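You operate a simulated robot arm through the tools that you are given. There is no shell and no other tool. Be economical: measure what you need, move in short steps, check, and stop when the job is done.

You are at the controls of a simulated two-armed robot. One attempt, no reset.

## Task
On the fitting bench top, fold the wiping rag in half.

It is judged by the outcome, as a careful person would: the job done as asked, and still so three seconds after it is handed in. It fails if anything else is knocked over, pushed out of place, dropped, spilled or broken. Flat cloth is picked up by pressing the open fingertips on it (5 to 10 N) and closing them slowly along it; thin cloth reads only 2 to 8 mm in the jaws.

## Robot
Two 7-joint arms with two-finger grippers on one trunk, on a base that drives. Base frame: it is fixed to the floor where the robot stands at the start and does not move with it; the origin is under the middle of the robot, x ahead of it, y to its left, z up; the surface under the hand at the start is at about z = 0.86. Readings come in m, rad, newtons and seconds.
The left shoulder is at the start at [0.041, 0.163, 1.13], the right one opposite. With the tool pointing down near the work surface each hand reaches from about 0.28 to 0.74 m from the robot's upright axis, wherever it stands, measured 20 degrees to its own side. Places, roughly: fitting bench top [0.5, 0.1, 0.9]. Payload 2.45 kg a hand.
The TCP of each hand is the grasp point between the finger pads, 0.026 m short of the fingertips. In the tool frame z runs along the fingers and y along their closing line. The gripper opens to 0.096 m. The gripper's body begins 0.069 m behind the TCP.
Orientation is that of the tool frame in the base frame, as a unit quaternion [w, x, y, z]. With the fingers straight down and closing along the base's y, the tool's x points along the base's -x, its y along +y and its z along -z.

## Interface
- The arms move only by the tool drive_tool. It takes "left_moves", "right_moves" or both (then of equal length, played together; a hand with none holds still); each is a list of rows, each an object (a shift or turn left out is 0, a gripper value left out holds the last) with "offset": the shift along the tool's x, y, z in m, a list of three; "angular": the turn, a rotation vector about the tool's x, y, z in rad, a list of three; "grip": the finger opening in m, from 0 to 0.096. In form: [{"offset": [x, y, z], "angular": [ax, ay, az], "grip": grip}, ...]. A call has 1 to 8 rows; each row is the pose to reach, as a shift and turn from the pose commanded when the call began, along the tool's axes at that moment. Each row takes 0.2 s and may step no farther than 0.05 m and 0.15 rad from the row before; otherwise, or with a gripper value out of range, the whole call is refused. A pose out of reach is approached as far as the arm can. The call stops where the force on the tool passes 40 N (or 10 N more than at its start, if that is more) or the arm is blocked; 0.2 s more then pass. Each finger halts on what it meets, pressing with about 44 N; the grip force reading is that of the motor and also rises with nothing between the fingers. The clock runs only during rows and for 0.2 s after the last one: add rows that repeat a pose to give the fingers time. The reply holds the time, the measured pose of the TCP, the force on the tool along the base axes, the opening and the grip force, in the units named above and with some noise, with the torque about the TCP (base axes, N m) and any sound that the robot's microphone picked up, and new pictures: "views" is both (left out), scene, wrist or none (wrist: the cameras of the hands that moved).
- Cameras (640 x 400 px; columns grow to the right, rows downward): "scene" is now at [0.1037, 0.0276, 1.5986]; the picture's right is [0.35, -0.94, -0.00], its down [-0.77, -0.29, -0.57] and it looks along [0.53, 0.20, -0.82] (base axes); focal length 270 px, centre (320, 200). "left" rides on the left gripper at [0.082, -0.003, -0.098] in its tool frame; the picture's right is [0.04, 1.00, 0.00], its down [-0.73, 0.03, -0.68] and it looks along [-0.68, 0.03, 0.73] (tool axes); focal length 256 px, centre (320, 200). "right" rides on the right gripper at [0.082, 0.003, -0.098] in its tool frame; the picture's right is [-0.04, 1.00, 0.00], its down [-0.73, -0.03, -0.68] and it looks along [-0.68, -0.03, 0.73] (tool axes); focal length 256 px, centre (320, 200). There is no depth. A picture from a camera that has moved, and an enlarged one, comes with that camera's place and axes in the base frame and with its lens.
- lift_body(by): slides the trunk up (or, below 0, down) by that many m; the arms and the scene camera ride with it, the base frame stays. It gives what a move gives, with no picture.
- drive_base(legs): drives the robot by 1 to 6 legs, each [ahead, left, turn to the left] in m, m and rad, along the robot's own axes; the way and the turn of a leg run together, so that a leg with both is an arc; at most 1.5 m and 3.142 rad a leg. The arms and the cameras ride along, it lands a little off, and it stops where it bumps. It gives what a move gives, and a new picture of the scene camera.
- aim_head(pan, tilt): turns the head with the scene camera to pan (to the left, within 2.094 rad either way) and tilt (down, from -0.506 to 1.204), counted from straight ahead of the robot. It gives what a move gives, and a new picture of the scene camera.
- enlarge(camera, box): a new picture of the part [left, top, right, bottom] of that camera's present view, enlarged. No time passes.
- close_job(): hands the job in; it is judged then, once.

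Work in short steps. Places have to be worked out from the pictures, the camera data and where the tool is seen: move nearer, look again, correct. Check each grasp and each placing, and mend what went wrong. You have 120 turns and 260 pictures in all, those below and enlarged ones among them. Open the grippers and draw the arms clear of the work before you hand the job in, unless the task says otherwise; then end with one line.

The tools are called after "Request:" by a JSON object that holds its "api" and its "payload". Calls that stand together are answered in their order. drive_tool: Moves the arms, as the interface text tells. Its arguments: {"type":"object","properties":{"left_moves":{"type":"array","items":{"type":"object","properties":{"offset":{"type":"array","items":{"type":"number"}},"angular":{"type":"array","items":{"type":"number"}},"grip":{"type":"number"}}}},"right_moves":{"type":"array","items":{"type":"object","properties":{"offset":{"type":"array","items":{"type":"number"}},"angular":{"type":"array","items":{"type":"number"}},"grip":{"type":"number"}}}},"views":{"type":"string","enum":["both","scene","wrist","none"]}},"required":[]} The other tools are called the same way: lift_body (by) slides the trunk up or down; drive_base (legs) drives the base; aim_head (pan, tilt) turns the head that bears the scene camera; enlarge (camera, box) takes an enlarged picture of a part of a camera's view; close_job () hands the job in.

At the start:

```text
t: 0.0
left_eef_pos: [0.4978, 0.3461, 1.0844]
left_tool_rot: [-0.001, -0.001, 1.0, -0.001]
left_ft_force: [0.7, -0.6, 0.0]
left_torque: [-0.01, 0.0, -0.02]
left_opening: 0.096
left_gripper_force: 0.1
right_eef_pos: [0.4487, -0.0519, 1.0231]
right_tool_rot: [0.001, 0.0, 1.0, 0.0]
right_ft_force: [-0.4, -0.5, -0.2]
right_torque: [0.02, -0.01, 0.0]
right_opening: 0.0961
right_gripper_force: 0.1
trunk travel left (down, up): [-0.3, 0.267]
robot x, y, heading: [-0.0005, -0.0011, 0.0]
head pan, tilt: [0.358, 0.958]
```

scene: 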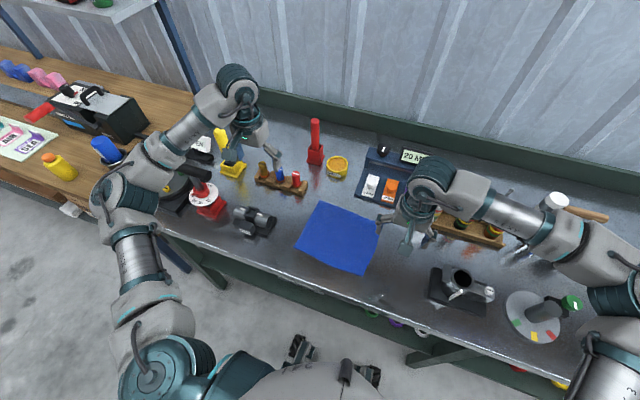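
right: 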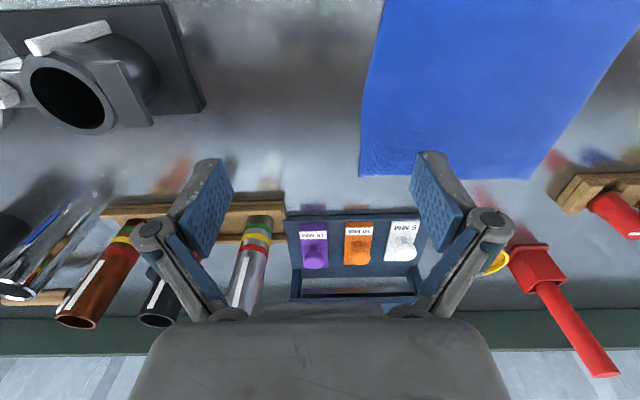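
left: 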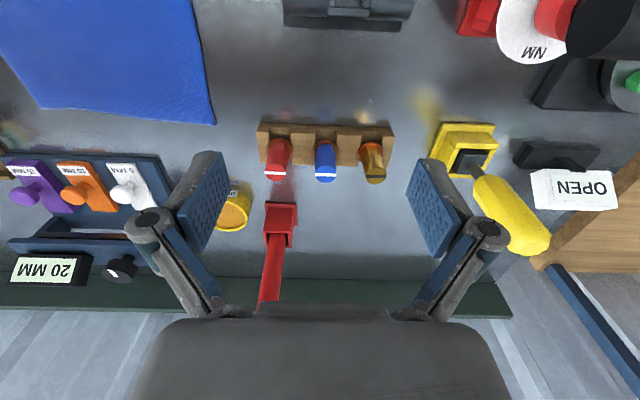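

The rag looks roughly 0.18 × 0.2 m and lies squarely on the bench. I'll enlarge the view to locate its corners before planning the grasp.

Request:
{"api": "enlarge", "payload": {"camera": "scene", "box": [230, 130, 460, 290]}}

```text
2.50 times, centred on (345, 210) of scene
camera zoom: at [0.1037, 0.0276, 1.5986], right [0.35, -0.94, 0.0], down [-0.77, -0.29, -0.57], along [0.53, 0.2, -0.82], focal length 674 px, centre (258, 175)
```

zoom: 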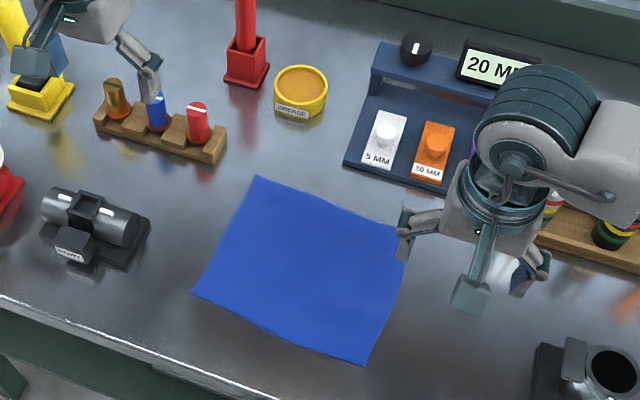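

The corners come out near (0.393, 0.221), (0.382, 0.003), (0.567, −0.004) and (0.583, 0.210), and the right wrist camera agrees. I'll bring both hands above the near corners and turn them so the fingers close along x, with the cameras facing outward.

Request:
{"api": "drive_tool", "payload": {"left_moves": [{"offset": [0.01, -0.019, 0.01], "angular": [0, 0, 0.149]}, {"offset": [0.02, -0.038, 0.02], "angular": [0, 0, 0.298]}, {"offset": [0.03, -0.057, 0.03], "angular": [0, 0, 0.447]}, {"offset": [0.04, -0.076, 0.04], "angular": [0, 0, 0.596]}, {"offset": [0.05, -0.095, 0.05], "angular": [0, 0, 0.745]}, {"offset": [0.06, -0.114, 0.06], "angular": [0, 0, 0.894]}, {"offset": [0.07, -0.133, 0.07], "angular": [0, 0, 1.043]}, {"offset": [0.078, -0.151, 0.08], "angular": [0, 0, 1.192]}], "right_moves": [{"offset": [0.005, 0.01, 0.0], "angular": [0, 0, -0.149]}, {"offset": [0.01, 0.02, 0.0], "angular": [0, 0, -0.298]}, {"offset": [0.015, 0.03, 0.0], "angular": [0, 0, -0.447]}, {"offset": [0.02, 0.04, 0.005], "angular": [0, 0, -0.596]}, {"offset": [0.025, 0.05, 0.01], "angular": [0, 0, -0.745]}, {"offset": [0.03, 0.06, 0.015], "angular": [0, 0, -0.894]}, {"offset": [0.035, 0.07, 0.02], "angular": [0, 0, -1.043]}, {"offset": [0.039, 0.082, 0.02], "angular": [0, 0, -1.192]}], "views": "scene"}}

```text
t: 1.8
left_eef_pos: [0.4175, 0.2036, 1.0127]
left_tool_rot: [0.002, 0.519, 0.855, 0.0]
left_ft_force: [-0.7, -1.0, 0.2]
left_torque: [-0.01, -0.01, -0.04]
left_opening: 0.0959
left_gripper_force: 0.0
left hand out of reach, approached as far as the arm can: row 8
right_eef_pos: [0.4069, 0.032, 1.0053]
right_tool_rot: [0.0, -0.562, 0.827, -0.001]
right_ft_force: [0.7, 0.5, 0.3]
right_torque: [0.0, 0.01, -0.01]
right_opening: 0.0959
right_gripper_force: 0.1
trunk travel left (down, up): [-0.3, 0.267]
robot x, y, heading: [-0.0005, -0.0017, -0.002]
head pan, tilt: [0.358, 0.958]
camera scene: at [0.1033, 0.0278, 1.5987], right [0.35, -0.94, 0.0], down [-0.77, -0.29, -0.57], along [0.54, 0.2, -0.82], focal length 270 px, centre (320, 200)
```

scene: 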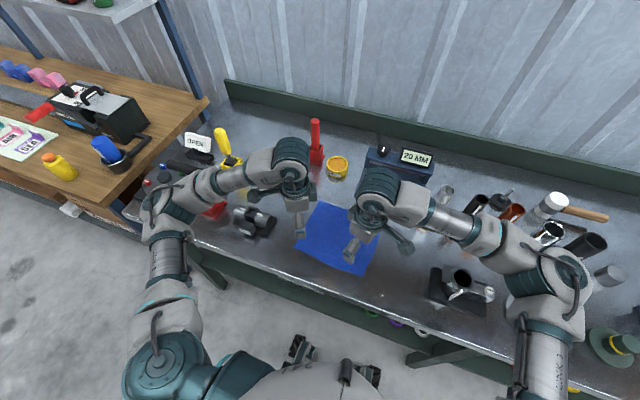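

The left wrist stopped at about 1.09 rad of turn. I'll finish the right hand's turn and swing the left back the other way, so its camera ends up facing inward.

Request:
{"api": "drive_tool", "payload": {"left_moves": [{"angular": [0, 0, -0.149]}, {"angular": [0, 0, -0.298]}, {"angular": [0, 0, -0.447]}, {"angular": [0, 0, -0.596]}, {"angular": [0, 0, -0.745]}, {"angular": [0, 0, -0.894]}, {"angular": [0, 0, -1.043]}, {"angular": [0, 0, -1.192]}], "right_moves": [{"angular": [0, 0, -0.126]}, {"angular": [0, 0, -0.252]}, {"angular": [0, 0, -0.379]}, {"angular": [0, 0, -0.379]}, {"angular": [0, 0, -0.379]}, {"angular": [0, 0, -0.379]}, {"angular": [0, 0, -0.379]}, {"angular": [0, 0, -0.379]}], "views": "none"}}

Request:
{"api": "drive_tool", "payload": {"left_moves": [{"angular": [0, 0, -0.149]}, {"angular": [0, 0, -0.298]}, {"angular": [0, 0, -0.447]}, {"angular": [0, 0, -0.596]}, {"angular": [0, 0, -0.745]}, {"angular": [0, 0, -0.894]}, {"angular": [0, 0, -1.043]}, {"angular": [0, 0, -1.192]}], "views": "none"}}

```text
t: 3.6
left_eef_pos: [0.4173, 0.2023, 1.0129]
left_tool_rot: [0.002, -0.053, 0.999, 0.001]
left_ft_force: [0.7, 0.2, -0.1]
left_torque: [0.02, -0.03, 0.01]
left_opening: 0.0961
left_gripper_force: 0.1
right_eef_pos: [0.3728, 0.0502, 1.0256]
right_tool_rot: [0.002, -0.706, 0.708, -0.001]
right_ft_force: [-0.2, -0.1, 0.1]
right_torque: [-0.02, 0.01, 0.0]
right_opening: 0.0961
right_gripper_force: 0.0
right hand out of reach, approached as far as the arm can: row 3, 4, 5, 6, 7, 8
trunk travel left (down, up): [-0.3, 0.267]
robot x, y, heading: [0.0047, -0.0003, 0.0]
head pan, tilt: [0.358, 0.958]
```

```text
t: 5.4
left_eef_pos: [0.4174, 0.2033, 1.0134]
left_tool_rot: [0.001, -0.605, 0.797, -0.002]
left_ft_force: [-0.2, -0.8, 0.2]
left_torque: [0.0, 0.03, -0.02]
left_opening: 0.0961
left_gripper_force: 0.1
right_eef_pos: [0.3732, 0.0519, 1.0246]
right_tool_rot: [0.0, -0.706, 0.708, 0.0]
right_ft_force: [0.1, -0.8, 0.1]
right_torque: [-0.02, -0.01, 0.03]
right_opening: 0.0958
right_gripper_force: 0.0
trunk travel left (down, up): [-0.3, 0.267]
robot x, y, heading: [-0.001, 0.0006, 0.002]
head pan, tilt: [0.358, 0.958]
```

The right hand has its orientation but drifted off position, so it is too close to the body. I'll finish the left turn and back the base up a little for more room.

Request:
{"api": "drive_tool", "payload": {"left_moves": [{"angular": [0, 0, -0.136]}, {"angular": [0, 0, -0.271]}], "views": "none"}}

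Request:
{"api": "drive_base", "payload": {"legs": [[-0.1, 0, 0]]}}

```text
t: 6.0
left_eef_pos: [0.4175, 0.2042, 1.0133]
left_tool_rot: [0.0, -0.706, 0.708, -0.001]
left_ft_force: [-0.1, -0.7, 0.8]
left_torque: [-0.01, -0.02, 0.02]
left_opening: 0.0959
left_gripper_force: 0.0
right_eef_pos: [0.3743, 0.0524, 1.0248]
right_tool_rot: [0.001, -0.706, 0.708, -0.001]
right_ft_force: [0.3, 0.1, 0.1]
right_torque: [0.01, -0.01, -0.02]
right_opening: 0.0959
right_gripper_force: 0.1
trunk travel left (down, up): [-0.3, 0.267]
robot x, y, heading: [0.0002, -0.0034, -0.002]
head pan, tilt: [0.358, 0.958]
```

```text
t: 7.2
left_eef_pos: [0.3151, 0.2025, 1.0125]
left_tool_rot: [0.0, -0.705, 0.709, -0.001]
left_ft_force: [0.1, -0.5, 0.1]
left_torque: [-0.01, -0.01, -0.01]
left_opening: 0.0961
left_gripper_force: 0.1
right_eef_pos: [0.2731, 0.0521, 1.0242]
right_tool_rot: [0.001, -0.706, 0.708, -0.001]
right_ft_force: [-0.4, 0.2, -0.8]
right_torque: [0.01, -0.02, 0.04]
right_opening: 0.0961
right_gripper_force: 0.0
trunk travel left (down, up): [-0.3, 0.267]
robot x, y, heading: [-0.1019, 0.0002, 0.002]
head pan, tilt: [0.358, 0.958]
camera scene: at [0.0028, 0.0284, 1.5986], right [0.35, -0.94, 0.0], down [-0.77, -0.29, -0.57], along [0.53, 0.2, -0.82], focal length 270 px, centre (320, 200)
```

scene: 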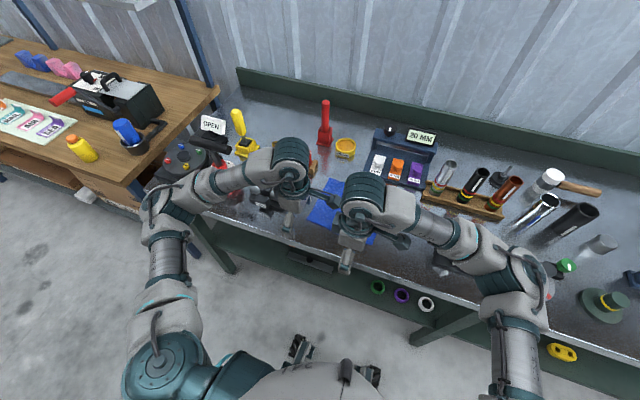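

Both hands now close along x (tool x → −y, tool y → −x). I'll move them back out over the near edge and see where they land.

Request:
{"api": "drive_tool", "payload": {"left_moves": [{"offset": [0, -0.035, 0], "grip": 0.06}, {"offset": [0.004, -0.07, 0.01], "grip": 0.04}, {"offset": [0.008, -0.105, 0.02], "grip": 0.034}], "right_moves": [{"offset": [0, -0.035, 0], "grip": 0.06}, {"offset": [0, -0.07, 0], "grip": 0.04}, {"offset": [0, -0.1, 0.01], "grip": 0.034}]}}

```text
t: 8.0
left_eef_pos: [0.4166, 0.1941, 0.9964]
left_tool_rot: [0.002, -0.705, 0.709, -0.001]
left_ft_force: [-0.5, 0.2, -0.8]
left_torque: [0.01, -0.03, 0.02]
left_opening: 0.0342
left_gripper_force: 0.0
right_eef_pos: [0.2687, 0.0514, 1.0259]
right_tool_rot: [0.002, -0.706, 0.708, -0.002]
right_ft_force: [0.6, -0.4, 0.1]
right_torque: [0.03, 0.01, -0.01]
right_opening: 0.034
right_gripper_force: 0.1
right hand out of reach, approached as far as the arm can: row 1, 2, 3
trunk travel left (down, up): [-0.3, 0.267]
robot x, y, heading: [-0.1013, 0.0054, -0.001]
head pan, tilt: [0.358, 0.958]
camera scene: at [0.0037, 0.0269, 1.5986], right [0.35, -0.94, 0.0], down [-0.77, -0.29, -0.57], along [0.53, 0.2, -0.82], focal length 270 px, centre (320, 200)
camera right: at [0.2654, -0.0298, 1.1242], right [-1.0, 0.04, -0.01], down [0.03, 0.73, 0.68], along [0.03, 0.68, -0.73], focal length 256 px, centre (320, 200)
camera left: at [0.4189, 0.1128, 1.0954], right [-1.0, -0.04, -0.01], down [-0.03, 0.73, 0.68], along [-0.02, 0.68, -0.73], focal length 256 px, centre (320, 200)
```

scene: 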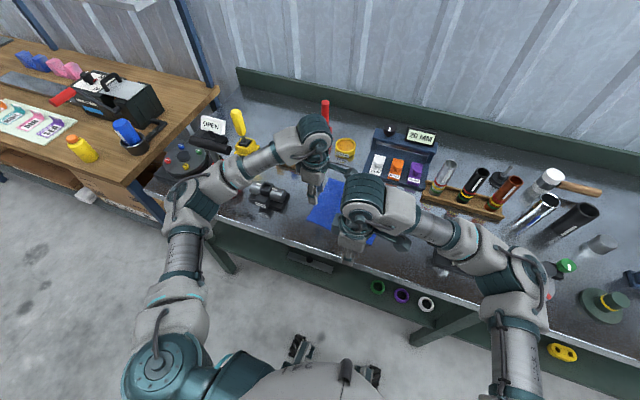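
right: 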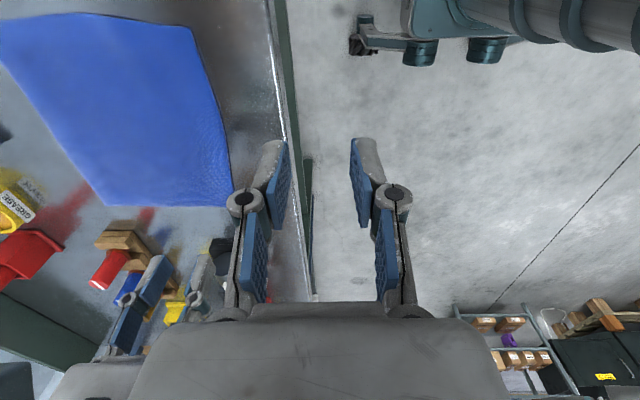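
left: 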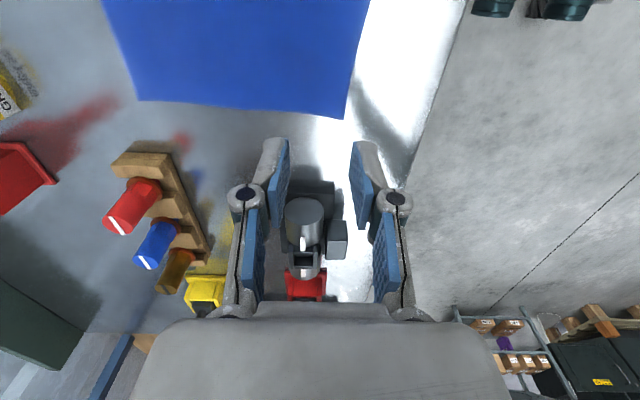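

The right arm is at a joint limit with this yaw. Turning the base left by about 0.35 rad should ease both wrists, so I'll lift the trunk for clearance and turn.

Request:
{"api": "lift_body", "payload": {"by": 0.1}}

Request:
{"api": "drive_base", "payload": {"legs": [[0, 0, 0.35]]}}

```text
t: 9.3
left_eef_pos: [0.4182, 0.1946, 1.0952]
left_tool_rot: [0.002, -0.705, 0.709, -0.001]
left_ft_force: [0.6, -0.2, -0.1]
left_torque: [-0.01, 0.03, -0.01]
left_opening: 0.0341
left_gripper_force: 0.0
right_eef_pos: [0.2662, 0.0525, 1.1427]
right_tool_rot: [0.017, -0.706, 0.708, -0.018]
right_ft_force: [-0.2, -0.1, -0.2]
right_torque: [0.0, 0.0, -0.04]
right_opening: 0.0339
right_gripper_force: 0.1
trunk travel left (down, up): [-0.4, 0.167]
robot x, y, heading: [-0.0984, 0.0004, 0.003]
head pan, tilt: [0.358, 0.958]
```

```text
t: 10.8
left_eef_pos: [0.3198, 0.3603, 1.0951]
left_tool_rot: [-0.003, 0.819, -0.574, 0.0]
left_ft_force: [0.2, 0.3, -0.2]
left_torque: [0.01, 0.03, 0.0]
left_opening: 0.0338
left_gripper_force: 0.1
right_eef_pos: [0.2259, 0.1737, 1.1445]
right_tool_rot: [-0.02, 0.819, -0.574, 0.013]
right_ft_force: [1.0, -0.1, 0.2]
right_torque: [0.0, -0.02, 0.0]
right_opening: 0.034
right_gripper_force: 0.0
trunk travel left (down, up): [-0.4, 0.167]
robot x, y, heading: [-0.0985, -0.003, 0.351]
head pan, tilt: [0.358, 0.958]
camera scene: at [-0.045, 0.044, 1.6989], right [0.65, -0.76, 0.0], down [-0.62, -0.53, -0.57], along [0.43, 0.37, -0.82], focal length 270 px, centre (320, 200)
```

scene: 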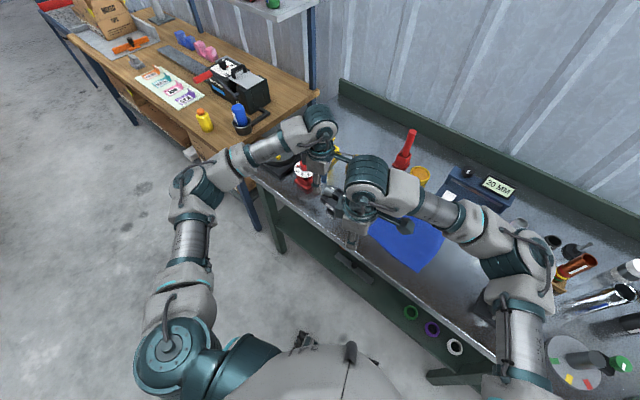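

Both hands rotated with the base. I'll turn each tool back by 0.35 rad while moving them over their grasp points.

Request:
{"api": "drive_tool", "payload": {"left_moves": [{"offset": [0.03, -0.006, 0.0], "angular": [0, 0, 0.05]}, {"offset": [0.06, -0.012, 0.0], "angular": [0, 0, 0.1]}, {"offset": [0.09, -0.018, 0.01], "angular": [0, 0, 0.15]}, {"offset": [0.12, -0.024, 0.03], "angular": [0, 0, 0.21]}, {"offset": [0.15, -0.03, 0.05], "angular": [0, 0, 0.28]}, {"offset": [0.189, -0.038, 0.07], "angular": [0, 0, 0.35]}], "right_moves": [{"offset": [0.03, -0.02, 0.0], "angular": [0, 0, 0.05]}, {"offset": [0.06, -0.04, 0.0], "angular": [0, 0, 0.1]}, {"offset": [0.09, -0.06, 0.01], "angular": [0, 0, 0.15]}, {"offset": [0.12, -0.08, 0.03], "angular": [0, 0, 0.21]}, {"offset": [0.15, -0.1, 0.05], "angular": [0, 0, 0.28]}, {"offset": [0.189, -0.12, 0.07], "angular": [0, 0, 0.35]}], "views": "scene"}}

```text
t: 12.2
left_eef_pos: [0.42, 0.1892, 1.0278]
left_tool_rot: [0.004, -0.707, 0.708, 0.002]
left_ft_force: [0.8, 0.4, -0.9]
left_torque: [0.04, 0.05, -0.03]
left_opening: 0.0342
left_gripper_force: 0.0
right_eef_pos: [0.3296, 0.0394, 1.0955]
right_tool_rot: [-0.024, 0.714, -0.7, 0.008]
right_ft_force: [0.4, -0.8, -0.5]
right_torque: [0.0, 0.04, 0.0]
right_opening: 0.0339
right_gripper_force: 0.0
right hand out of reach, approached as far as the arm can: row 2, 3, 4, 5, 6
trunk travel left (down, up): [-0.4, 0.167]
robot x, y, heading: [-0.1023, -0.0028, 0.35]
head pan, tilt: [0.358, 0.958]
camera scene: at [-0.0409, 0.0385, 1.6989], right [0.65, -0.76, -0.01], down [-0.62, -0.53, -0.57], along [0.43, 0.38, -0.82], focal length 270 px, centre (320, 200)
```

scene: 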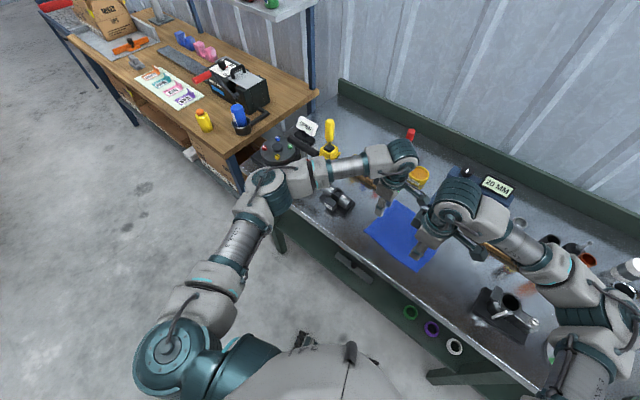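

The right arm is still slightly over its wrist limit. I'll relax its yaw by 0.2 rad and move toward the target again.

Request:
{"api": "drive_tool", "payload": {"right_moves": [{"angular": [0, 0, 0.1]}, {"angular": [0, 0, 0.2]}, {"offset": [0, 0, 0], "angular": [0, 0, 0.2]}, {"offset": [0, 0, 0], "angular": [0, 0, 0.2]}], "views": "none"}}

```text
t: 13.2
left_eef_pos: [0.4171, 0.1897, 1.0281]
left_tool_rot: [0.005, -0.707, 0.707, 0.0]
left_ft_force: [0.5, -1.0, -0.5]
left_torque: [0.07, 0.0, 0.0]
left_opening: 0.0341
left_gripper_force: 0.1
right_eef_pos: [0.3266, 0.04, 1.0978]
right_tool_rot: [0.025, -0.632, 0.774, -0.005]
right_ft_force: [0.0, -1.3, 0.2]
right_torque: [0.0, 0.05, 0.03]
right_opening: 0.0339
right_gripper_force: 0.1
trunk travel left (down, up): [-0.4, 0.167]
robot x, y, heading: [-0.1016, -0.0007, 0.351]
head pan, tilt: [0.358, 0.958]
```

No limit is reported now. I'll move the right hand forward and down to above its corner.

Request:
{"api": "drive_tool", "payload": {"right_moves": [{"offset": [-0.002, -0.03, 0.03]}, {"offset": [-0.004, -0.06, 0.06]}, {"offset": [-0.007, -0.083, 0.08]}], "views": "wrist"}}

```text
t: 14.0
left_eef_pos: [0.4172, 0.1917, 1.0291]
left_tool_rot: [0.005, -0.706, 0.708, 0.0]
left_ft_force: [0.2, -0.7, 0.5]
left_torque: [0.02, 0.01, -0.01]
left_opening: 0.0338
left_gripper_force: 0.1
right_eef_pos: [0.3998, 0.0361, 1.0373]
right_tool_rot: [0.025, -0.632, 0.775, -0.006]
right_ft_force: [-0.1, -0.5, 0.3]
right_torque: [0.04, 0.03, -0.02]
right_opening: 0.0341
right_gripper_force: 0.1
right hand out of reach, approached as far as the arm can: row 3
trunk travel left (down, up): [-0.4, 0.167]
robot x, y, heading: [-0.1056, 0.0013, 0.359]
head pan, tilt: [0.358, 0.958]
camera right: at [0.3745, -0.0445, 1.1317], right [-0.97, 0.24, -0.04], down [0.14, 0.7, 0.7], along [0.2, 0.67, -0.71], focal length 256 px, centre (320, 200)
```

right: 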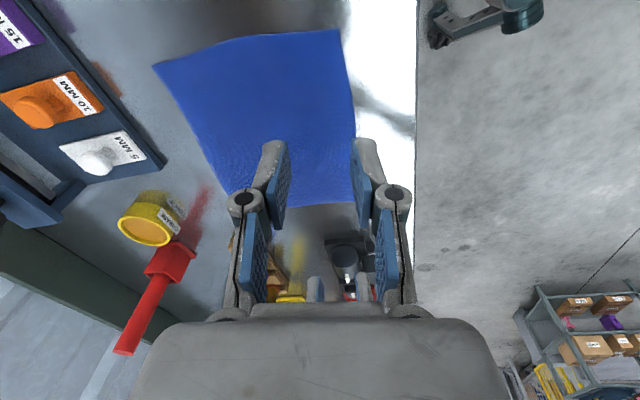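

The right wrist is comfortable with less yaw, and a slightly oblique pinch suits a corner anyway. I'll relax it another 0.25 rad, square up its small tilt, and see if the position holds.

Request:
{"api": "drive_tool", "payload": {"right_moves": [{"offset": [0, 0, 0], "angular": [-0.02, 0.015, 0.12]}, {"offset": [0, 0, 0], "angular": [-0.04, 0.03, 0.25]}, {"offset": [0.005, -0.01, 0.03], "angular": [-0.04, 0.03, 0.25]}], "views": "none"}}

```text
t: 14.8
left_eef_pos: [0.4176, 0.1934, 1.0281]
left_tool_rot: [0.005, -0.706, 0.708, 0.0]
left_ft_force: [-0.4, -0.7, 1.1]
left_torque: [-0.02, -0.04, 0.02]
left_opening: 0.0338
left_gripper_force: 0.2
right_eef_pos: [0.407, 0.0319, 1.0054]
right_tool_rot: [0.001, -0.531, 0.848, 0.002]
right_ft_force: [-0.6, 0.0, -0.3]
right_torque: [0.0, 0.01, 0.02]
right_opening: 0.0342
right_gripper_force: 0.0
trunk travel left (down, up): [-0.4, 0.167]
robot x, y, heading: [-0.1021, 0.0026, 0.345]
head pan, tilt: [0.358, 0.958]
```

Both hands are in reach. I'll lower the trunk by 0.07 to bring them close above the cloth and then look.

Request:
{"api": "lift_body", "payload": {"by": -0.07}}

Request:
{"api": "drive_tool", "payload": {"left_moves": [{"offset": [0, 0, 0.02]}], "right_moves": [{"offset": [0, 0, 0.0]}]}}

```text
t: 15.9
left_eef_pos: [0.4166, 0.1922, 0.9586]
left_tool_rot: [0.006, -0.707, 0.708, -0.001]
left_ft_force: [-0.4, 0.1, 1.0]
left_torque: [-0.01, 0.0, 0.02]
left_opening: 0.0339
left_gripper_force: 0.0
right_eef_pos: [0.4059, 0.03, 0.9359]
right_tool_rot: [0.0, -0.531, 0.847, 0.002]
right_ft_force: [0.7, 0.1, -0.1]
right_torque: [0.04, 0.0, -0.01]
right_opening: 0.0341
right_gripper_force: 0.0
trunk travel left (down, up): [-0.33, 0.237]
robot x, y, heading: [-0.1002, 0.0032, 0.354]
head pan, tilt: [0.358, 0.958]
```

```text
t: 16.3
left_eef_pos: [0.4175, 0.1937, 0.9379]
left_tool_rot: [0.004, -0.707, 0.708, -0.001]
left_ft_force: [0.1, -0.8, 0.1]
left_torque: [0.02, 0.01, 0.0]
left_opening: 0.0343
left_gripper_force: 0.0
right_eef_pos: [0.4064, 0.0313, 0.9356]
right_tool_rot: [0.0, -0.531, 0.847, 0.002]
right_ft_force: [-0.2, 0.6, -0.2]
right_torque: [0.0, -0.04, 0.0]
right_opening: 0.0338
right_gripper_force: 0.0
trunk travel left (down, up): [-0.33, 0.237]
robot x, y, heading: [-0.1006, -0.0013, 0.349]
head pan, tilt: [0.358, 0.958]
camera scene: at [-0.0233, 0.0527, 1.6288], right [0.65, -0.76, 0.0], down [-0.62, -0.53, -0.57], along [0.43, 0.37, -0.82], focal length 270 px, centre (320, 200)
camera right: at [0.369, -0.0398, 1.0338], right [-0.88, 0.47, 0.0], down [0.35, 0.65, 0.68], along [0.32, 0.6, -0.73], focal length 256 px, centre (320, 200)
camera left: at [0.4207, 0.1121, 1.0367], right [-1.0, -0.04, -0.01], down [-0.03, 0.73, 0.68], along [-0.02, 0.68, -0.73], focal length 256 px, centre (320, 200)
```

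scene: 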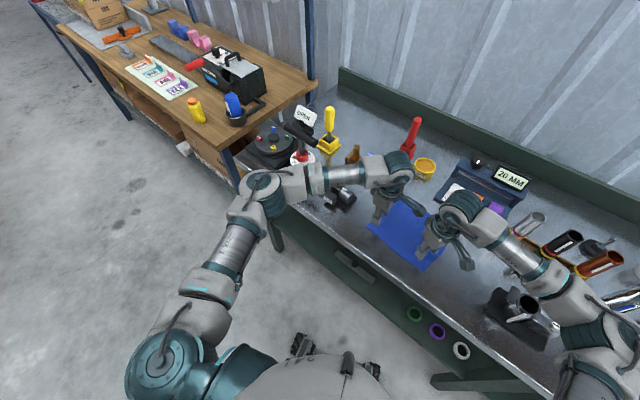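
right: 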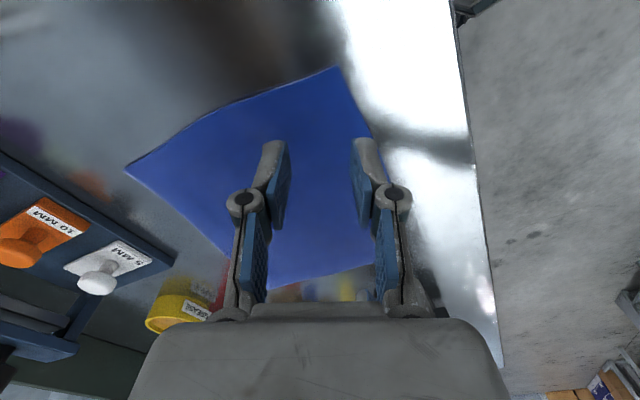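
left: 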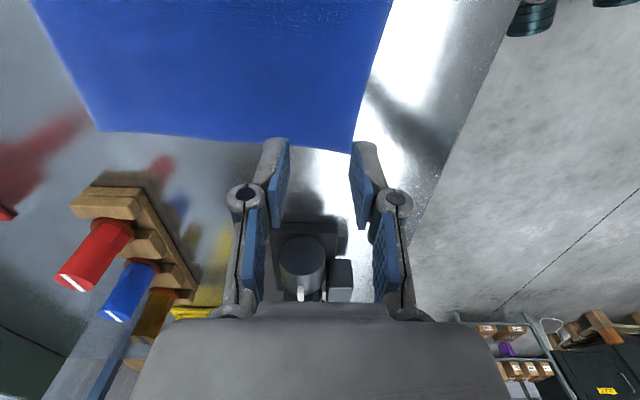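

The wrist views put the near corners at about (0.382, 0.007) and (0.391, 0.223). I'll nudge the grips to just inside the edge and lower to almost touching.

Request:
{"api": "drive_tool", "payload": {"left_moves": [{"offset": [-0.008, -0.004, 0.0]}, {"offset": [-0.008, -0.004, 0.02]}, {"offset": [-0.008, -0.004, 0.035]}, {"offset": [-0.008, -0.004, 0.042]}], "right_moves": [{"offset": [-0.0035, -0.0075, 0.0]}, {"offset": [-0.0035, -0.0075, 0.02]}, {"offset": [-0.0035, -0.0075, 0.035]}, {"offset": [-0.0035, -0.0075, 0.04]}], "views": "wrist"}}

```text
t: 17.3
left_eef_pos: [0.4212, 0.2022, 0.8962]
left_tool_rot: [0.005, -0.706, 0.708, -0.001]
left_ft_force: [0.1, -0.2, -0.1]
left_torque: [-0.01, -0.01, -0.01]
left_opening: 0.0341
left_gripper_force: 0.0
right_eef_pos: [0.4156, 0.032, 0.8951]
right_tool_rot: [0.0, -0.532, 0.847, 0.003]
right_ft_force: [0.8, -0.2, 0.0]
right_torque: [-0.02, -0.04, -0.04]
right_opening: 0.034
right_gripper_force: 0.0
trunk travel left (down, up): [-0.33, 0.237]
robot x, y, heading: [-0.1004, -0.002, 0.35]
head pan, tilt: [0.358, 0.958]
camera right: at [0.3771, -0.0398, 0.9934], right [-0.88, 0.47, 0.0], down [0.35, 0.65, 0.68], along [0.32, 0.6, -0.73], focal length 256 px, centre (320, 200)
camera left: at [0.4237, 0.1205, 0.9947], right [-1.0, -0.04, -0.01], down [-0.03, 0.73, 0.68], along [-0.02, 0.68, -0.73], focal length 256 px, centre (320, 200)
```

right: 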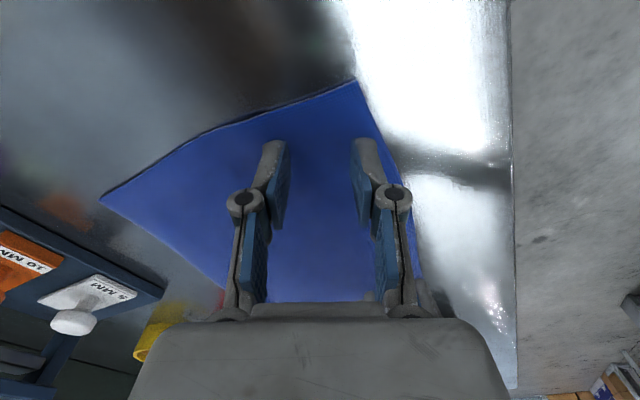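
left: 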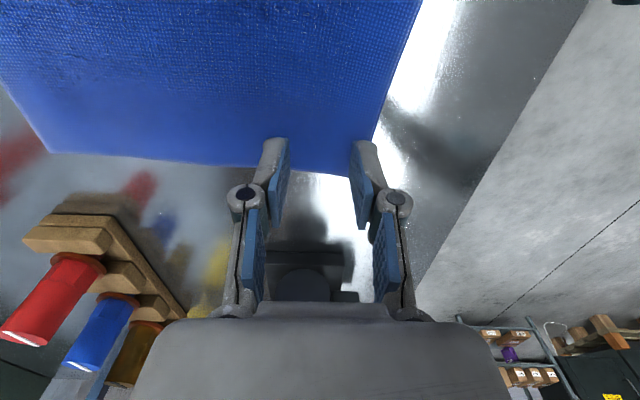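

The right fingers are well on the cloth, but the left outer finger is right at the edge. I'll shift the left a few mm inward and press both down in small steps.

Request:
{"api": "drive_tool", "payload": {"left_moves": [{"offset": [0.006, -0.007, 0.0]}, {"offset": [0.006, -0.007, 0.004]}, {"offset": [0.006, -0.007, 0.008]}], "right_moves": [{"offset": [0, 0, 0]}, {"offset": [0, 0, 0.004]}, {"offset": [0, 0, 0.007]}], "views": "none"}}

```text
t: 18.1
left_eef_pos: [0.4287, 0.1962, 0.8886]
left_tool_rot: [0.007, -0.706, 0.708, -0.001]
left_ft_force: [0.0, -0.8, 5.6]
left_torque: [-0.01, 0.03, 0.07]
left_opening: 0.0343
left_gripper_force: 0.2
right_eef_pos: [0.4131, 0.0312, 0.8903]
right_tool_rot: [0.002, -0.531, 0.848, 0.002]
right_ft_force: [1.0, -0.2, 2.8]
right_torque: [0.0, -0.04, -0.01]
right_opening: 0.0341
right_gripper_force: 0.2
trunk travel left (down, up): [-0.33, 0.237]
robot x, y, heading: [-0.0991, 0.0004, 0.355]
head pan, tilt: [0.358, 0.958]
```

Both are touching, with 5.6 N on the left and 2.8 N on the right. I'll press slightly more, then close slowly.

Request:
{"api": "drive_tool", "payload": {"left_moves": [{"offset": [0, 0, 0.0008]}, {"offset": [0, 0, 0.0008]}, {"offset": [0, 0, 0.0008], "grip": 0.03}, {"offset": [0, 0, 0.0008], "grip": 0.026}, {"offset": [0, 0, 0.0008], "grip": 0.022}, {"offset": [0, 0, 0.0008], "grip": 0.018}], "right_moves": [{"offset": [0, 0, 0.002]}, {"offset": [0, 0, 0.002]}, {"offset": [0, 0, 0.002], "grip": 0.03}, {"offset": [0, 0, 0.002], "grip": 0.026}, {"offset": [0, 0, 0.002], "grip": 0.022}, {"offset": [0, 0, 0.002], "grip": 0.018}], "views": "wrist"}}

```text
t: 19.5
left_eef_pos: [0.4274, 0.1964, 0.8896]
left_tool_rot: [0.005, -0.707, 0.708, -0.001]
left_ft_force: [-1.1, -3.2, 14.5]
left_torque: [-0.07, 0.06, 0.01]
left_opening: 0.0192
left_gripper_force: 0.1
right_eef_pos: [0.4129, 0.0324, 0.8885]
right_tool_rot: [0.003, -0.531, 0.847, 0.001]
right_ft_force: [1.7, 3.7, 21.5]
right_torque: [0.08, 0.05, -0.02]
right_opening: 0.0183
right_gripper_force: 0.1
trunk travel left (down, up): [-0.33, 0.237]
robot x, y, heading: [-0.1027, -0.0031, 0.353]
head pan, tilt: [0.358, 0.958]
camera right: at [0.3748, -0.0394, 0.9866], right [-0.88, 0.47, 0.0], down [0.34, 0.64, 0.68], along [0.32, 0.6, -0.73], focal length 256 px, centre (320, 200)
camera left: at [0.4288, 0.1143, 0.9885], right [-1.0, -0.04, -0.01], down [-0.04, 0.73, 0.68], along [-0.02, 0.68, -0.73], focal length 256 px, centre (320, 200)
```

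right: 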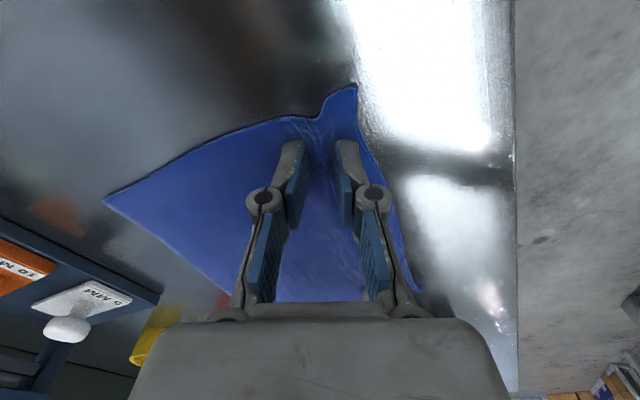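
left: 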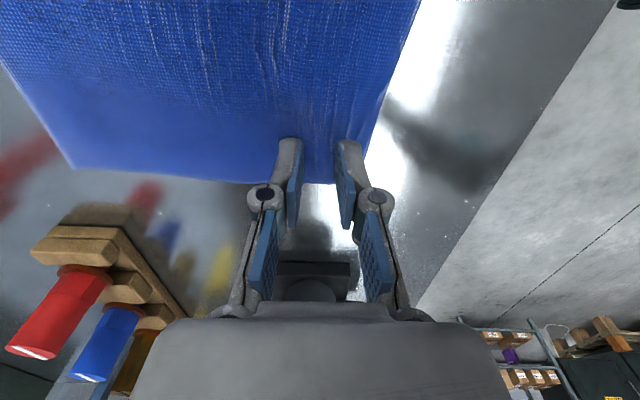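

The cloth is gathering into ridges, but the force has risen a bit. I'll back off about 1 mm while closing the rest of the way.

Request:
{"api": "drive_tool", "payload": {"left_moves": [{"offset": [0, 0, -0.0005], "grip": 0.015}, {"offset": [0, 0, -0.0005], "grip": 0.011}, {"offset": [0, 0, -0.0005], "grip": 0.007}, {"offset": [0, 0, -0.0005], "grip": 0.003}, {"offset": [0, 0, -0.0005], "grip": 0.0}, {"offset": [0, 0, -0.0005], "grip": 0.0}], "right_moves": [{"offset": [0, 0, -0.0012], "grip": 0.015}, {"offset": [0, 0, -0.0012], "grip": 0.011}, {"offset": [0, 0, -0.0012], "grip": 0.007}, {"offset": [0, 0, -0.0012], "grip": 0.003}, {"offset": [0, 0, -0.0012], "grip": 0.0}, {"offset": [0, 0, -0.0012], "grip": 0.0}], "views": "wrist"}}

```text
t: 20.9
left_eef_pos: [0.4269, 0.1969, 0.8888]
left_tool_rot: [0.006, -0.707, 0.707, -0.001]
left_ft_force: [-0.4, -3.4, 11.9]
left_torque: [-0.17, -0.03, 0.03]
left_opening: 0.0038
left_gripper_force: 32.3
right_eef_pos: [0.413, 0.0319, 0.8895]
right_tool_rot: [0.002, -0.531, 0.847, 0.001]
right_ft_force: [0.3, 4.4, 20.5]
right_torque: [-0.07, 0.01, 0.12]
right_opening: 0.0047
right_gripper_force: 33.2
trunk travel left (down, up): [-0.33, 0.237]
robot x, y, heading: [-0.1042, 0.0013, 0.353]
head pan, tilt: [0.358, 0.958]
camera right: at [0.3752, -0.0399, 0.987], right [-0.88, 0.47, 0.0], down [0.34, 0.64, 0.68], along [0.32, 0.6, -0.73], focal length 256 px, centre (320, 200)
camera left: at [0.4293, 0.1141, 0.9884], right [-1.0, -0.04, -0.01], down [-0.04, 0.73, 0.68], along [-0.02, 0.68, -0.73], focal length 256 px, centre (320, 200)
```

right: 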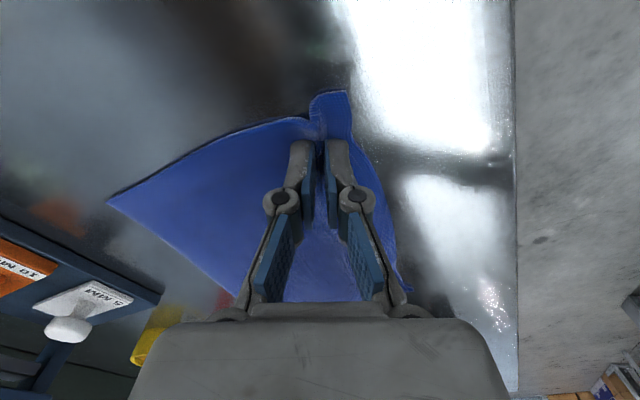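
left: 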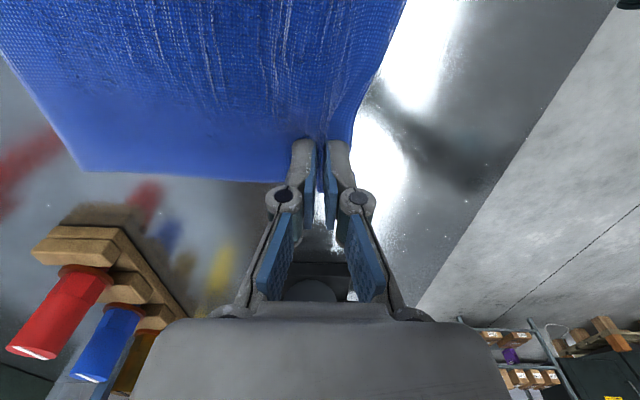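

Both jaws hold cloth (3.8 and 4.7 mm). I'll lift 5 cm with a slight forward move and check that both corners come up.

Request:
{"api": "drive_tool", "payload": {"left_moves": [{"offset": [0, 0, -0.012]}, {"offset": [0, -0.005, -0.025]}, {"offset": [0, -0.012, -0.038]}, {"offset": [0, -0.02, -0.05]}], "right_moves": [{"offset": [0, 0, -0.012]}, {"offset": [-0.0022, -0.0045, -0.025]}, {"offset": [-0.0052, -0.0108, -0.038]}, {"offset": [-0.0087, -0.018, -0.05]}]}}

```text
t: 21.9
left_eef_pos: [0.4478, 0.197, 0.9386]
left_tool_rot: [0.004, -0.707, 0.708, -0.001]
left_ft_force: [-0.9, -5.4, -0.6]
left_torque: [-0.06, 0.03, -0.01]
left_opening: 0.0037
left_gripper_force: 32.9
right_eef_pos: [0.4348, 0.0308, 0.9378]
right_tool_rot: [0.0, -0.531, 0.848, 0.001]
right_ft_force: [0.9, 6.0, 0.1]
right_torque: [0.14, 0.02, 0.05]
right_opening: 0.0041
right_gripper_force: 32.9
trunk travel left (down, up): [-0.33, 0.237]
robot x, y, heading: [-0.1061, 0.0007, 0.353]
head pan, tilt: [0.358, 0.958]
camera scene: at [-0.0238, 0.0521, 1.6288], right [0.65, -0.76, 0.0], down [-0.62, -0.53, -0.57], along [0.43, 0.37, -0.82], focal length 270 px, centre (320, 200)
camera right: at [0.3972, -0.0412, 1.0359], right [-0.88, 0.47, 0.0], down [0.35, 0.65, 0.68], along [0.32, 0.6, -0.73], focal length 256 px, centre (320, 200)
camera left: at [0.4504, 0.1141, 1.0379], right [-1.0, -0.04, -0.01], down [-0.03, 0.73, 0.68], along [-0.02, 0.68, -0.73], focal length 256 px, centre (320, 200)
```

scene: 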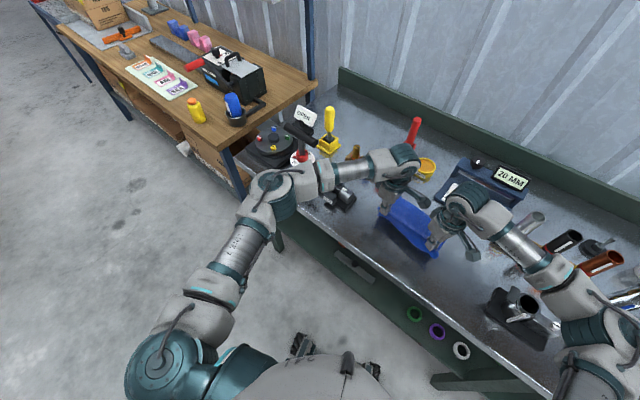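
right: 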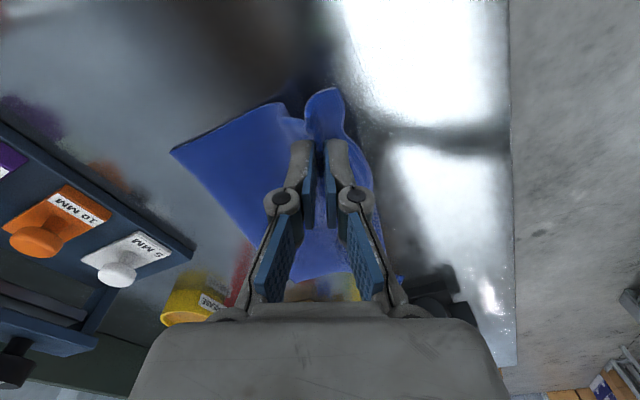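
left: 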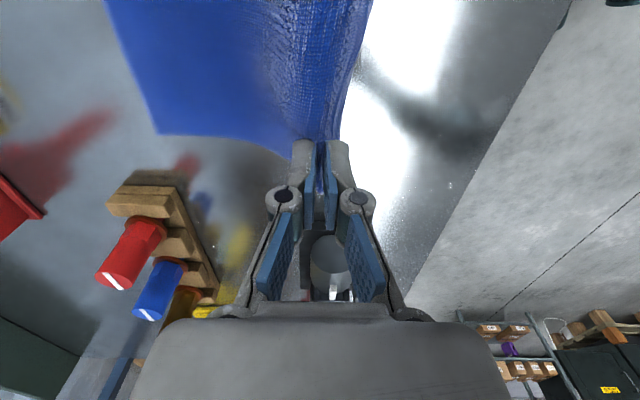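

Both corners are up. There is about 6 N of tension along y between the hands, so I'll ease them slightly together while arcing the edge forward.

Request:
{"api": "drive_tool", "payload": {"left_moves": [{"offset": [0.003, -0.02, -0.015]}, {"offset": [0.004, -0.04, -0.022]}, {"offset": [0.005, -0.06, -0.022]}, {"offset": [0.005, -0.08, -0.01]}, {"offset": [0.006, -0.1, 0.005]}], "right_moves": [{"offset": [-0.0087, -0.018, -0.015]}, {"offset": [-0.0174, -0.036, -0.022]}, {"offset": [-0.0262, -0.054, -0.022]}, {"offset": [-0.0349, -0.072, -0.01]}, {"offset": [-0.0436, -0.09, 0.005]}]}}

```text
t: 23.1
left_eef_pos: [0.5173, 0.189, 0.9441]
left_tool_rot: [0.005, -0.706, 0.708, -0.001]
left_ft_force: [-2.1, -3.7, -0.8]
left_torque: [-0.12, 0.04, 0.01]
left_opening: 0.0036
left_gripper_force: 32.3
left hand out of reach, approached as far as the arm can: row 4, 5
right_eef_pos: [0.4753, 0.0306, 0.9611]
right_tool_rot: [0.001, -0.532, 0.847, 0.002]
right_ft_force: [1.7, 3.6, 0.1]
right_torque: [0.1, -0.02, 0.04]
right_opening: 0.0037
right_gripper_force: 33.0
right hand out of reach, approached as far as the arm can: row 3, 4, 5
trunk travel left (down, up): [-0.33, 0.237]
robot x, y, heading: [-0.1037, -0.0002, 0.348]
head pan, tilt: [0.358, 0.958]
camera scene: at [-0.023, 0.0506, 1.6289], right [0.65, -0.76, 0.0], down [-0.62, -0.53, -0.57], along [0.43, 0.37, -0.82], focal length 270 px, centre (320, 200)
camera right: at [0.4367, -0.0411, 1.0589], right [-0.88, 0.47, 0.0], down [0.35, 0.64, 0.68], along [0.32, 0.6, -0.73], focal length 256 px, centre (320, 200)
camera left: at [0.5197, 0.1065, 1.0425], right [-1.0, -0.04, -0.01], down [-0.03, 0.73, 0.68], along [-0.02, 0.68, -0.73], focal length 256 px, centre (320, 200)
```

scene: 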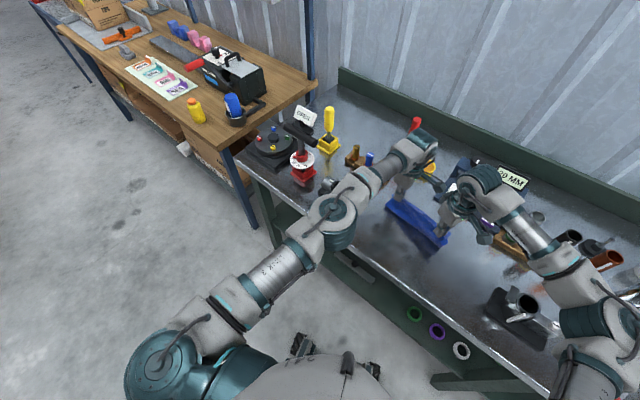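
right: 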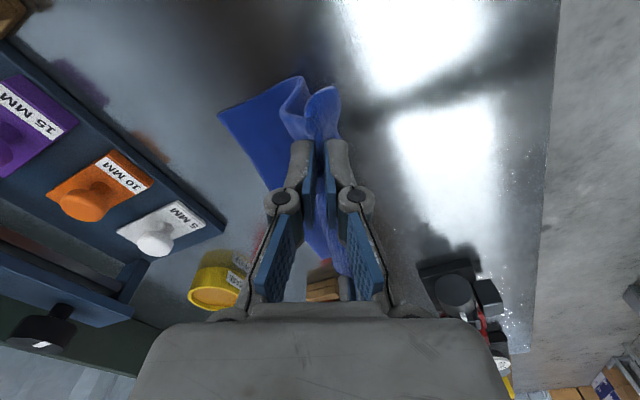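
left: 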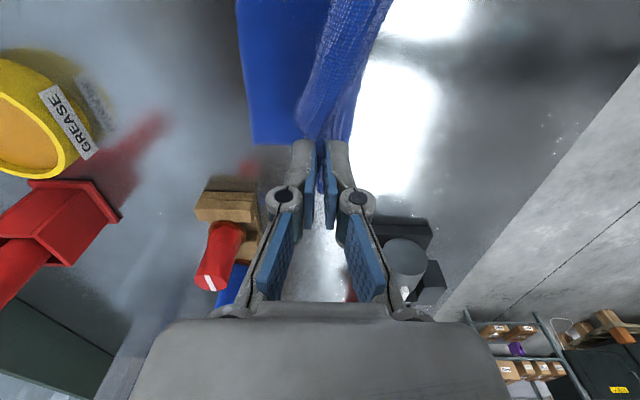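

Both arms ran into reach limits mid-arc, and the left is about 3 cm further ahead. I'll bring the left back level with the right, then carry the edge forward by driving the base.

Request:
{"api": "drive_tool", "payload": {"left_moves": [{"offset": [0, 0.014, -0.006]}, {"offset": [0, 0.028, -0.012]}], "right_moves": [{"offset": [0, 0, 0]}, {"offset": [0, 0, 0]}], "views": "none"}}

Request:
{"api": "drive_base", "payload": {"legs": [[0.05, -0.019, 0]]}}

```text
t: 23.7
left_eef_pos: [0.484, 0.1892, 0.9549]
left_tool_rot: [-0.005, 0.707, -0.707, 0.002]
left_ft_force: [-0.1, 0.1, 0.2]
left_torque: [0.0, -0.04, -0.01]
left_opening: 0.004
left_gripper_force: 33.4
right_eef_pos: [0.4736, 0.0308, 0.9614]
right_tool_rot: [0.002, -0.531, 0.847, 0.001]
right_ft_force: [-0.1, -0.3, -0.5]
right_torque: [0.01, -0.05, 0.05]
right_opening: 0.004
right_gripper_force: 32.8
trunk travel left (down, up): [-0.33, 0.237]
robot x, y, heading: [-0.1021, 0.0019, 0.352]
head pan, tilt: [0.358, 0.958]
```

```text
t: 24.6
left_eef_pos: [0.5346, 0.1942, 0.9551]
left_tool_rot: [-0.005, 0.707, -0.707, 0.004]
left_ft_force: [1.3, 0.4, -0.3]
left_torque: [-0.09, 0.0, 0.02]
left_opening: 0.0037
left_gripper_force: 32.0
right_eef_pos: [0.5229, 0.0384, 0.9635]
right_tool_rot: [0.0, -0.533, 0.846, -0.002]
right_ft_force: [-0.1, 0.4, 0.2]
right_torque: [0.0, 0.0, 0.0]
right_opening: 0.004
right_gripper_force: 33.2
trunk travel left (down, up): [-0.33, 0.237]
robot x, y, heading: [-0.0494, 0.0011, 0.35]
head pan, tilt: [0.358, 0.958]
camera scene: at [0.0237, 0.0552, 1.6292], right [0.65, -0.76, 0.0], down [-0.62, -0.53, -0.57], along [0.43, 0.37, -0.82], focal length 270 px, centre (320, 200)
```

scene: 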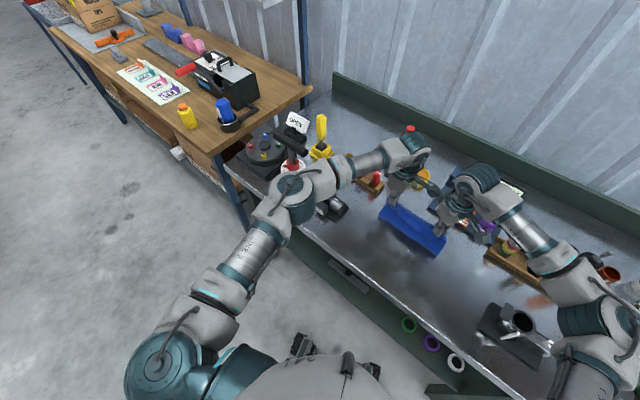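

The edge is now over the far half. I'll take a closer look before lowering.

Request:
{"api": "enlarge", "payload": {"camera": "scene", "box": [330, 140, 520, 280]}}

Request:
{"api": "enlarge", "payload": {"camera": "left", "box": [0, 0, 640, 400]}}

Request:
{"api": "enlarge", "payload": {"camera": "right", "box": [0, 0, 640, 400]}}

```text
2.86 times, centred on (425, 210) of scene
camera zoom: at [0.0237, 0.0552, 1.6292], right [0.65, -0.76, 0.0], down [-0.62, -0.53, -0.57], along [0.43, 0.37, -0.82], focal length 771 px, centre (20, 171)
```

zoom: 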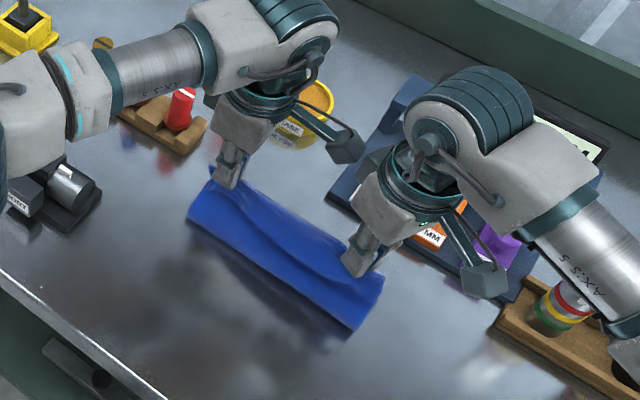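

```text
1.00 times, centred on (320, 200) of left (not enlarged: the box is as wide or as high as the picture)
camera zoom: at [0.5361, 0.1143, 1.0551], right [-1.0, -0.04, -0.01], down [-0.04, 0.73, 0.68], along [-0.02, 0.68, -0.73], focal length 256 px, centre (320, 200)
```

zoom: 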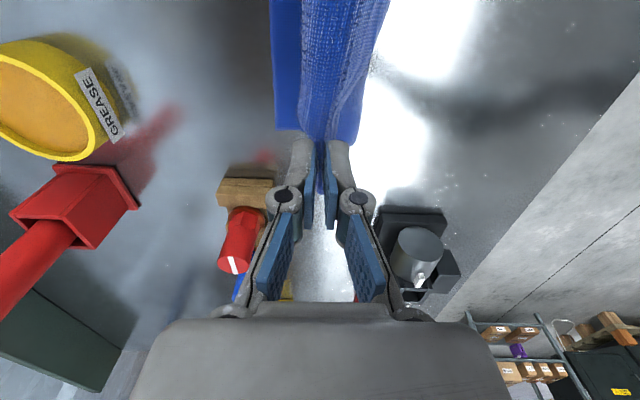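

```text
1.00 times, centred on (320, 200) of right (not enlarged: the box is as wide or as high as the picture)
camera zoom: at [0.4849, -0.0331, 1.0616], right [-0.88, 0.47, 0.0], down [0.34, 0.65, 0.68], along [0.32, 0.6, -0.73], focal length 256 px, centre (320, 200)
```

zoom: 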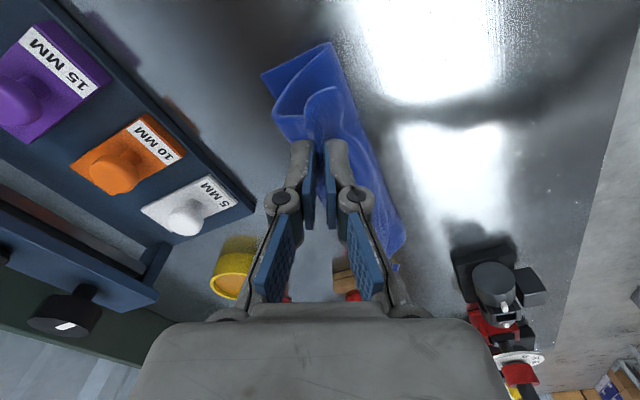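

The far corners are now at about x = 0.571 (left) and 0.552 (right), so the grips are already over the right spot. I'll lower everything with the trunk.

Request:
{"api": "lift_body", "payload": {"by": -0.055}}

Request:
{"api": "drive_tool", "payload": {"left_moves": [{"offset": [0, 0, 0.002]}], "right_moves": [{"offset": [0, 0, 0.01]}]}}

```text
t: 25.6
left_eef_pos: [0.5313, 0.201, 0.9022]
left_tool_rot: [-0.004, 0.707, -0.707, 0.007]
left_ft_force: [0.6, -0.3, 0.0]
left_torque: [-0.07, 0.02, 0.0]
left_opening: 0.0037
left_gripper_force: 32.2
right_eef_pos: [0.5192, 0.0431, 0.9112]
right_tool_rot: [0.003, -0.534, 0.846, -0.004]
right_ft_force: [0.1, 0.4, 0.9]
right_torque: [-0.04, -0.01, -0.03]
right_opening: 0.0037
right_gripper_force: 32.2
trunk travel left (down, up): [-0.275, 0.292]
robot x, y, heading: [-0.0482, 0.0024, 0.35]
head pan, tilt: [0.358, 0.958]
```

```text
t: 26.0
left_eef_pos: [0.5349, 0.1898, 0.8996]
left_tool_rot: [-0.006, 0.707, -0.707, 0.003]
left_ft_force: [0.2, 0.8, 0.4]
left_torque: [0.06, 0.01, 0.0]
left_opening: 0.004
left_gripper_force: 33.4
right_eef_pos: [0.5242, 0.0332, 0.8997]
right_tool_rot: [0.003, -0.533, 0.846, 0.001]
right_ft_force: [0.9, 1.1, 2.5]
right_torque: [0.06, 0.01, 0.05]
right_opening: 0.0041
right_gripper_force: 32.9
trunk travel left (down, up): [-0.275, 0.292]
robot x, y, heading: [-0.0481, -0.0017, 0.351]
head pan, tilt: [0.358, 0.958]
camera scene: at [0.0574, 0.0598, 1.5733], right [0.65, -0.76, -0.01], down [-0.62, -0.53, -0.57], along [0.43, 0.38, -0.82], focal length 270 px, centre (320, 200)
camera right: at [0.4859, -0.0387, 0.9972], right [-0.88, 0.47, 0.0], down [0.34, 0.65, 0.68], along [0.32, 0.6, -0.73], focal length 256 px, centre (320, 200)
camera left: at [0.5367, 0.1083, 0.9989], right [-1.0, -0.04, -0.01], down [-0.04, 0.73, 0.68], along [-0.02, 0.68, -0.73], focal length 256 px, centre (320, 200)
```

scene: 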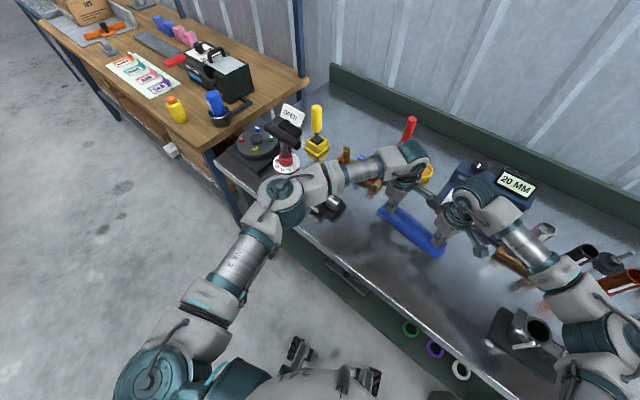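
right: 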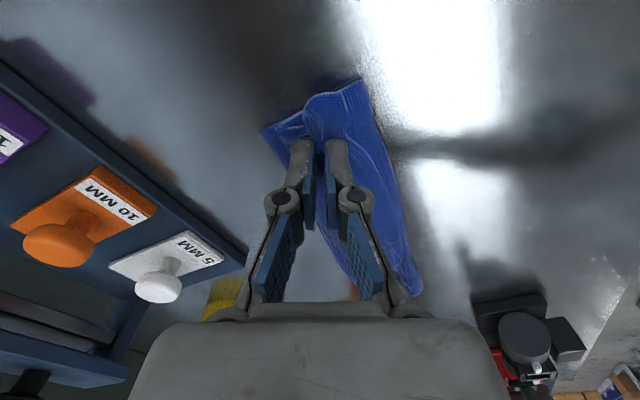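
left: 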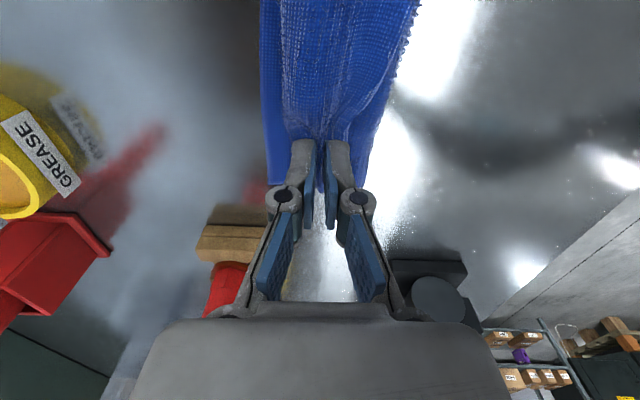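

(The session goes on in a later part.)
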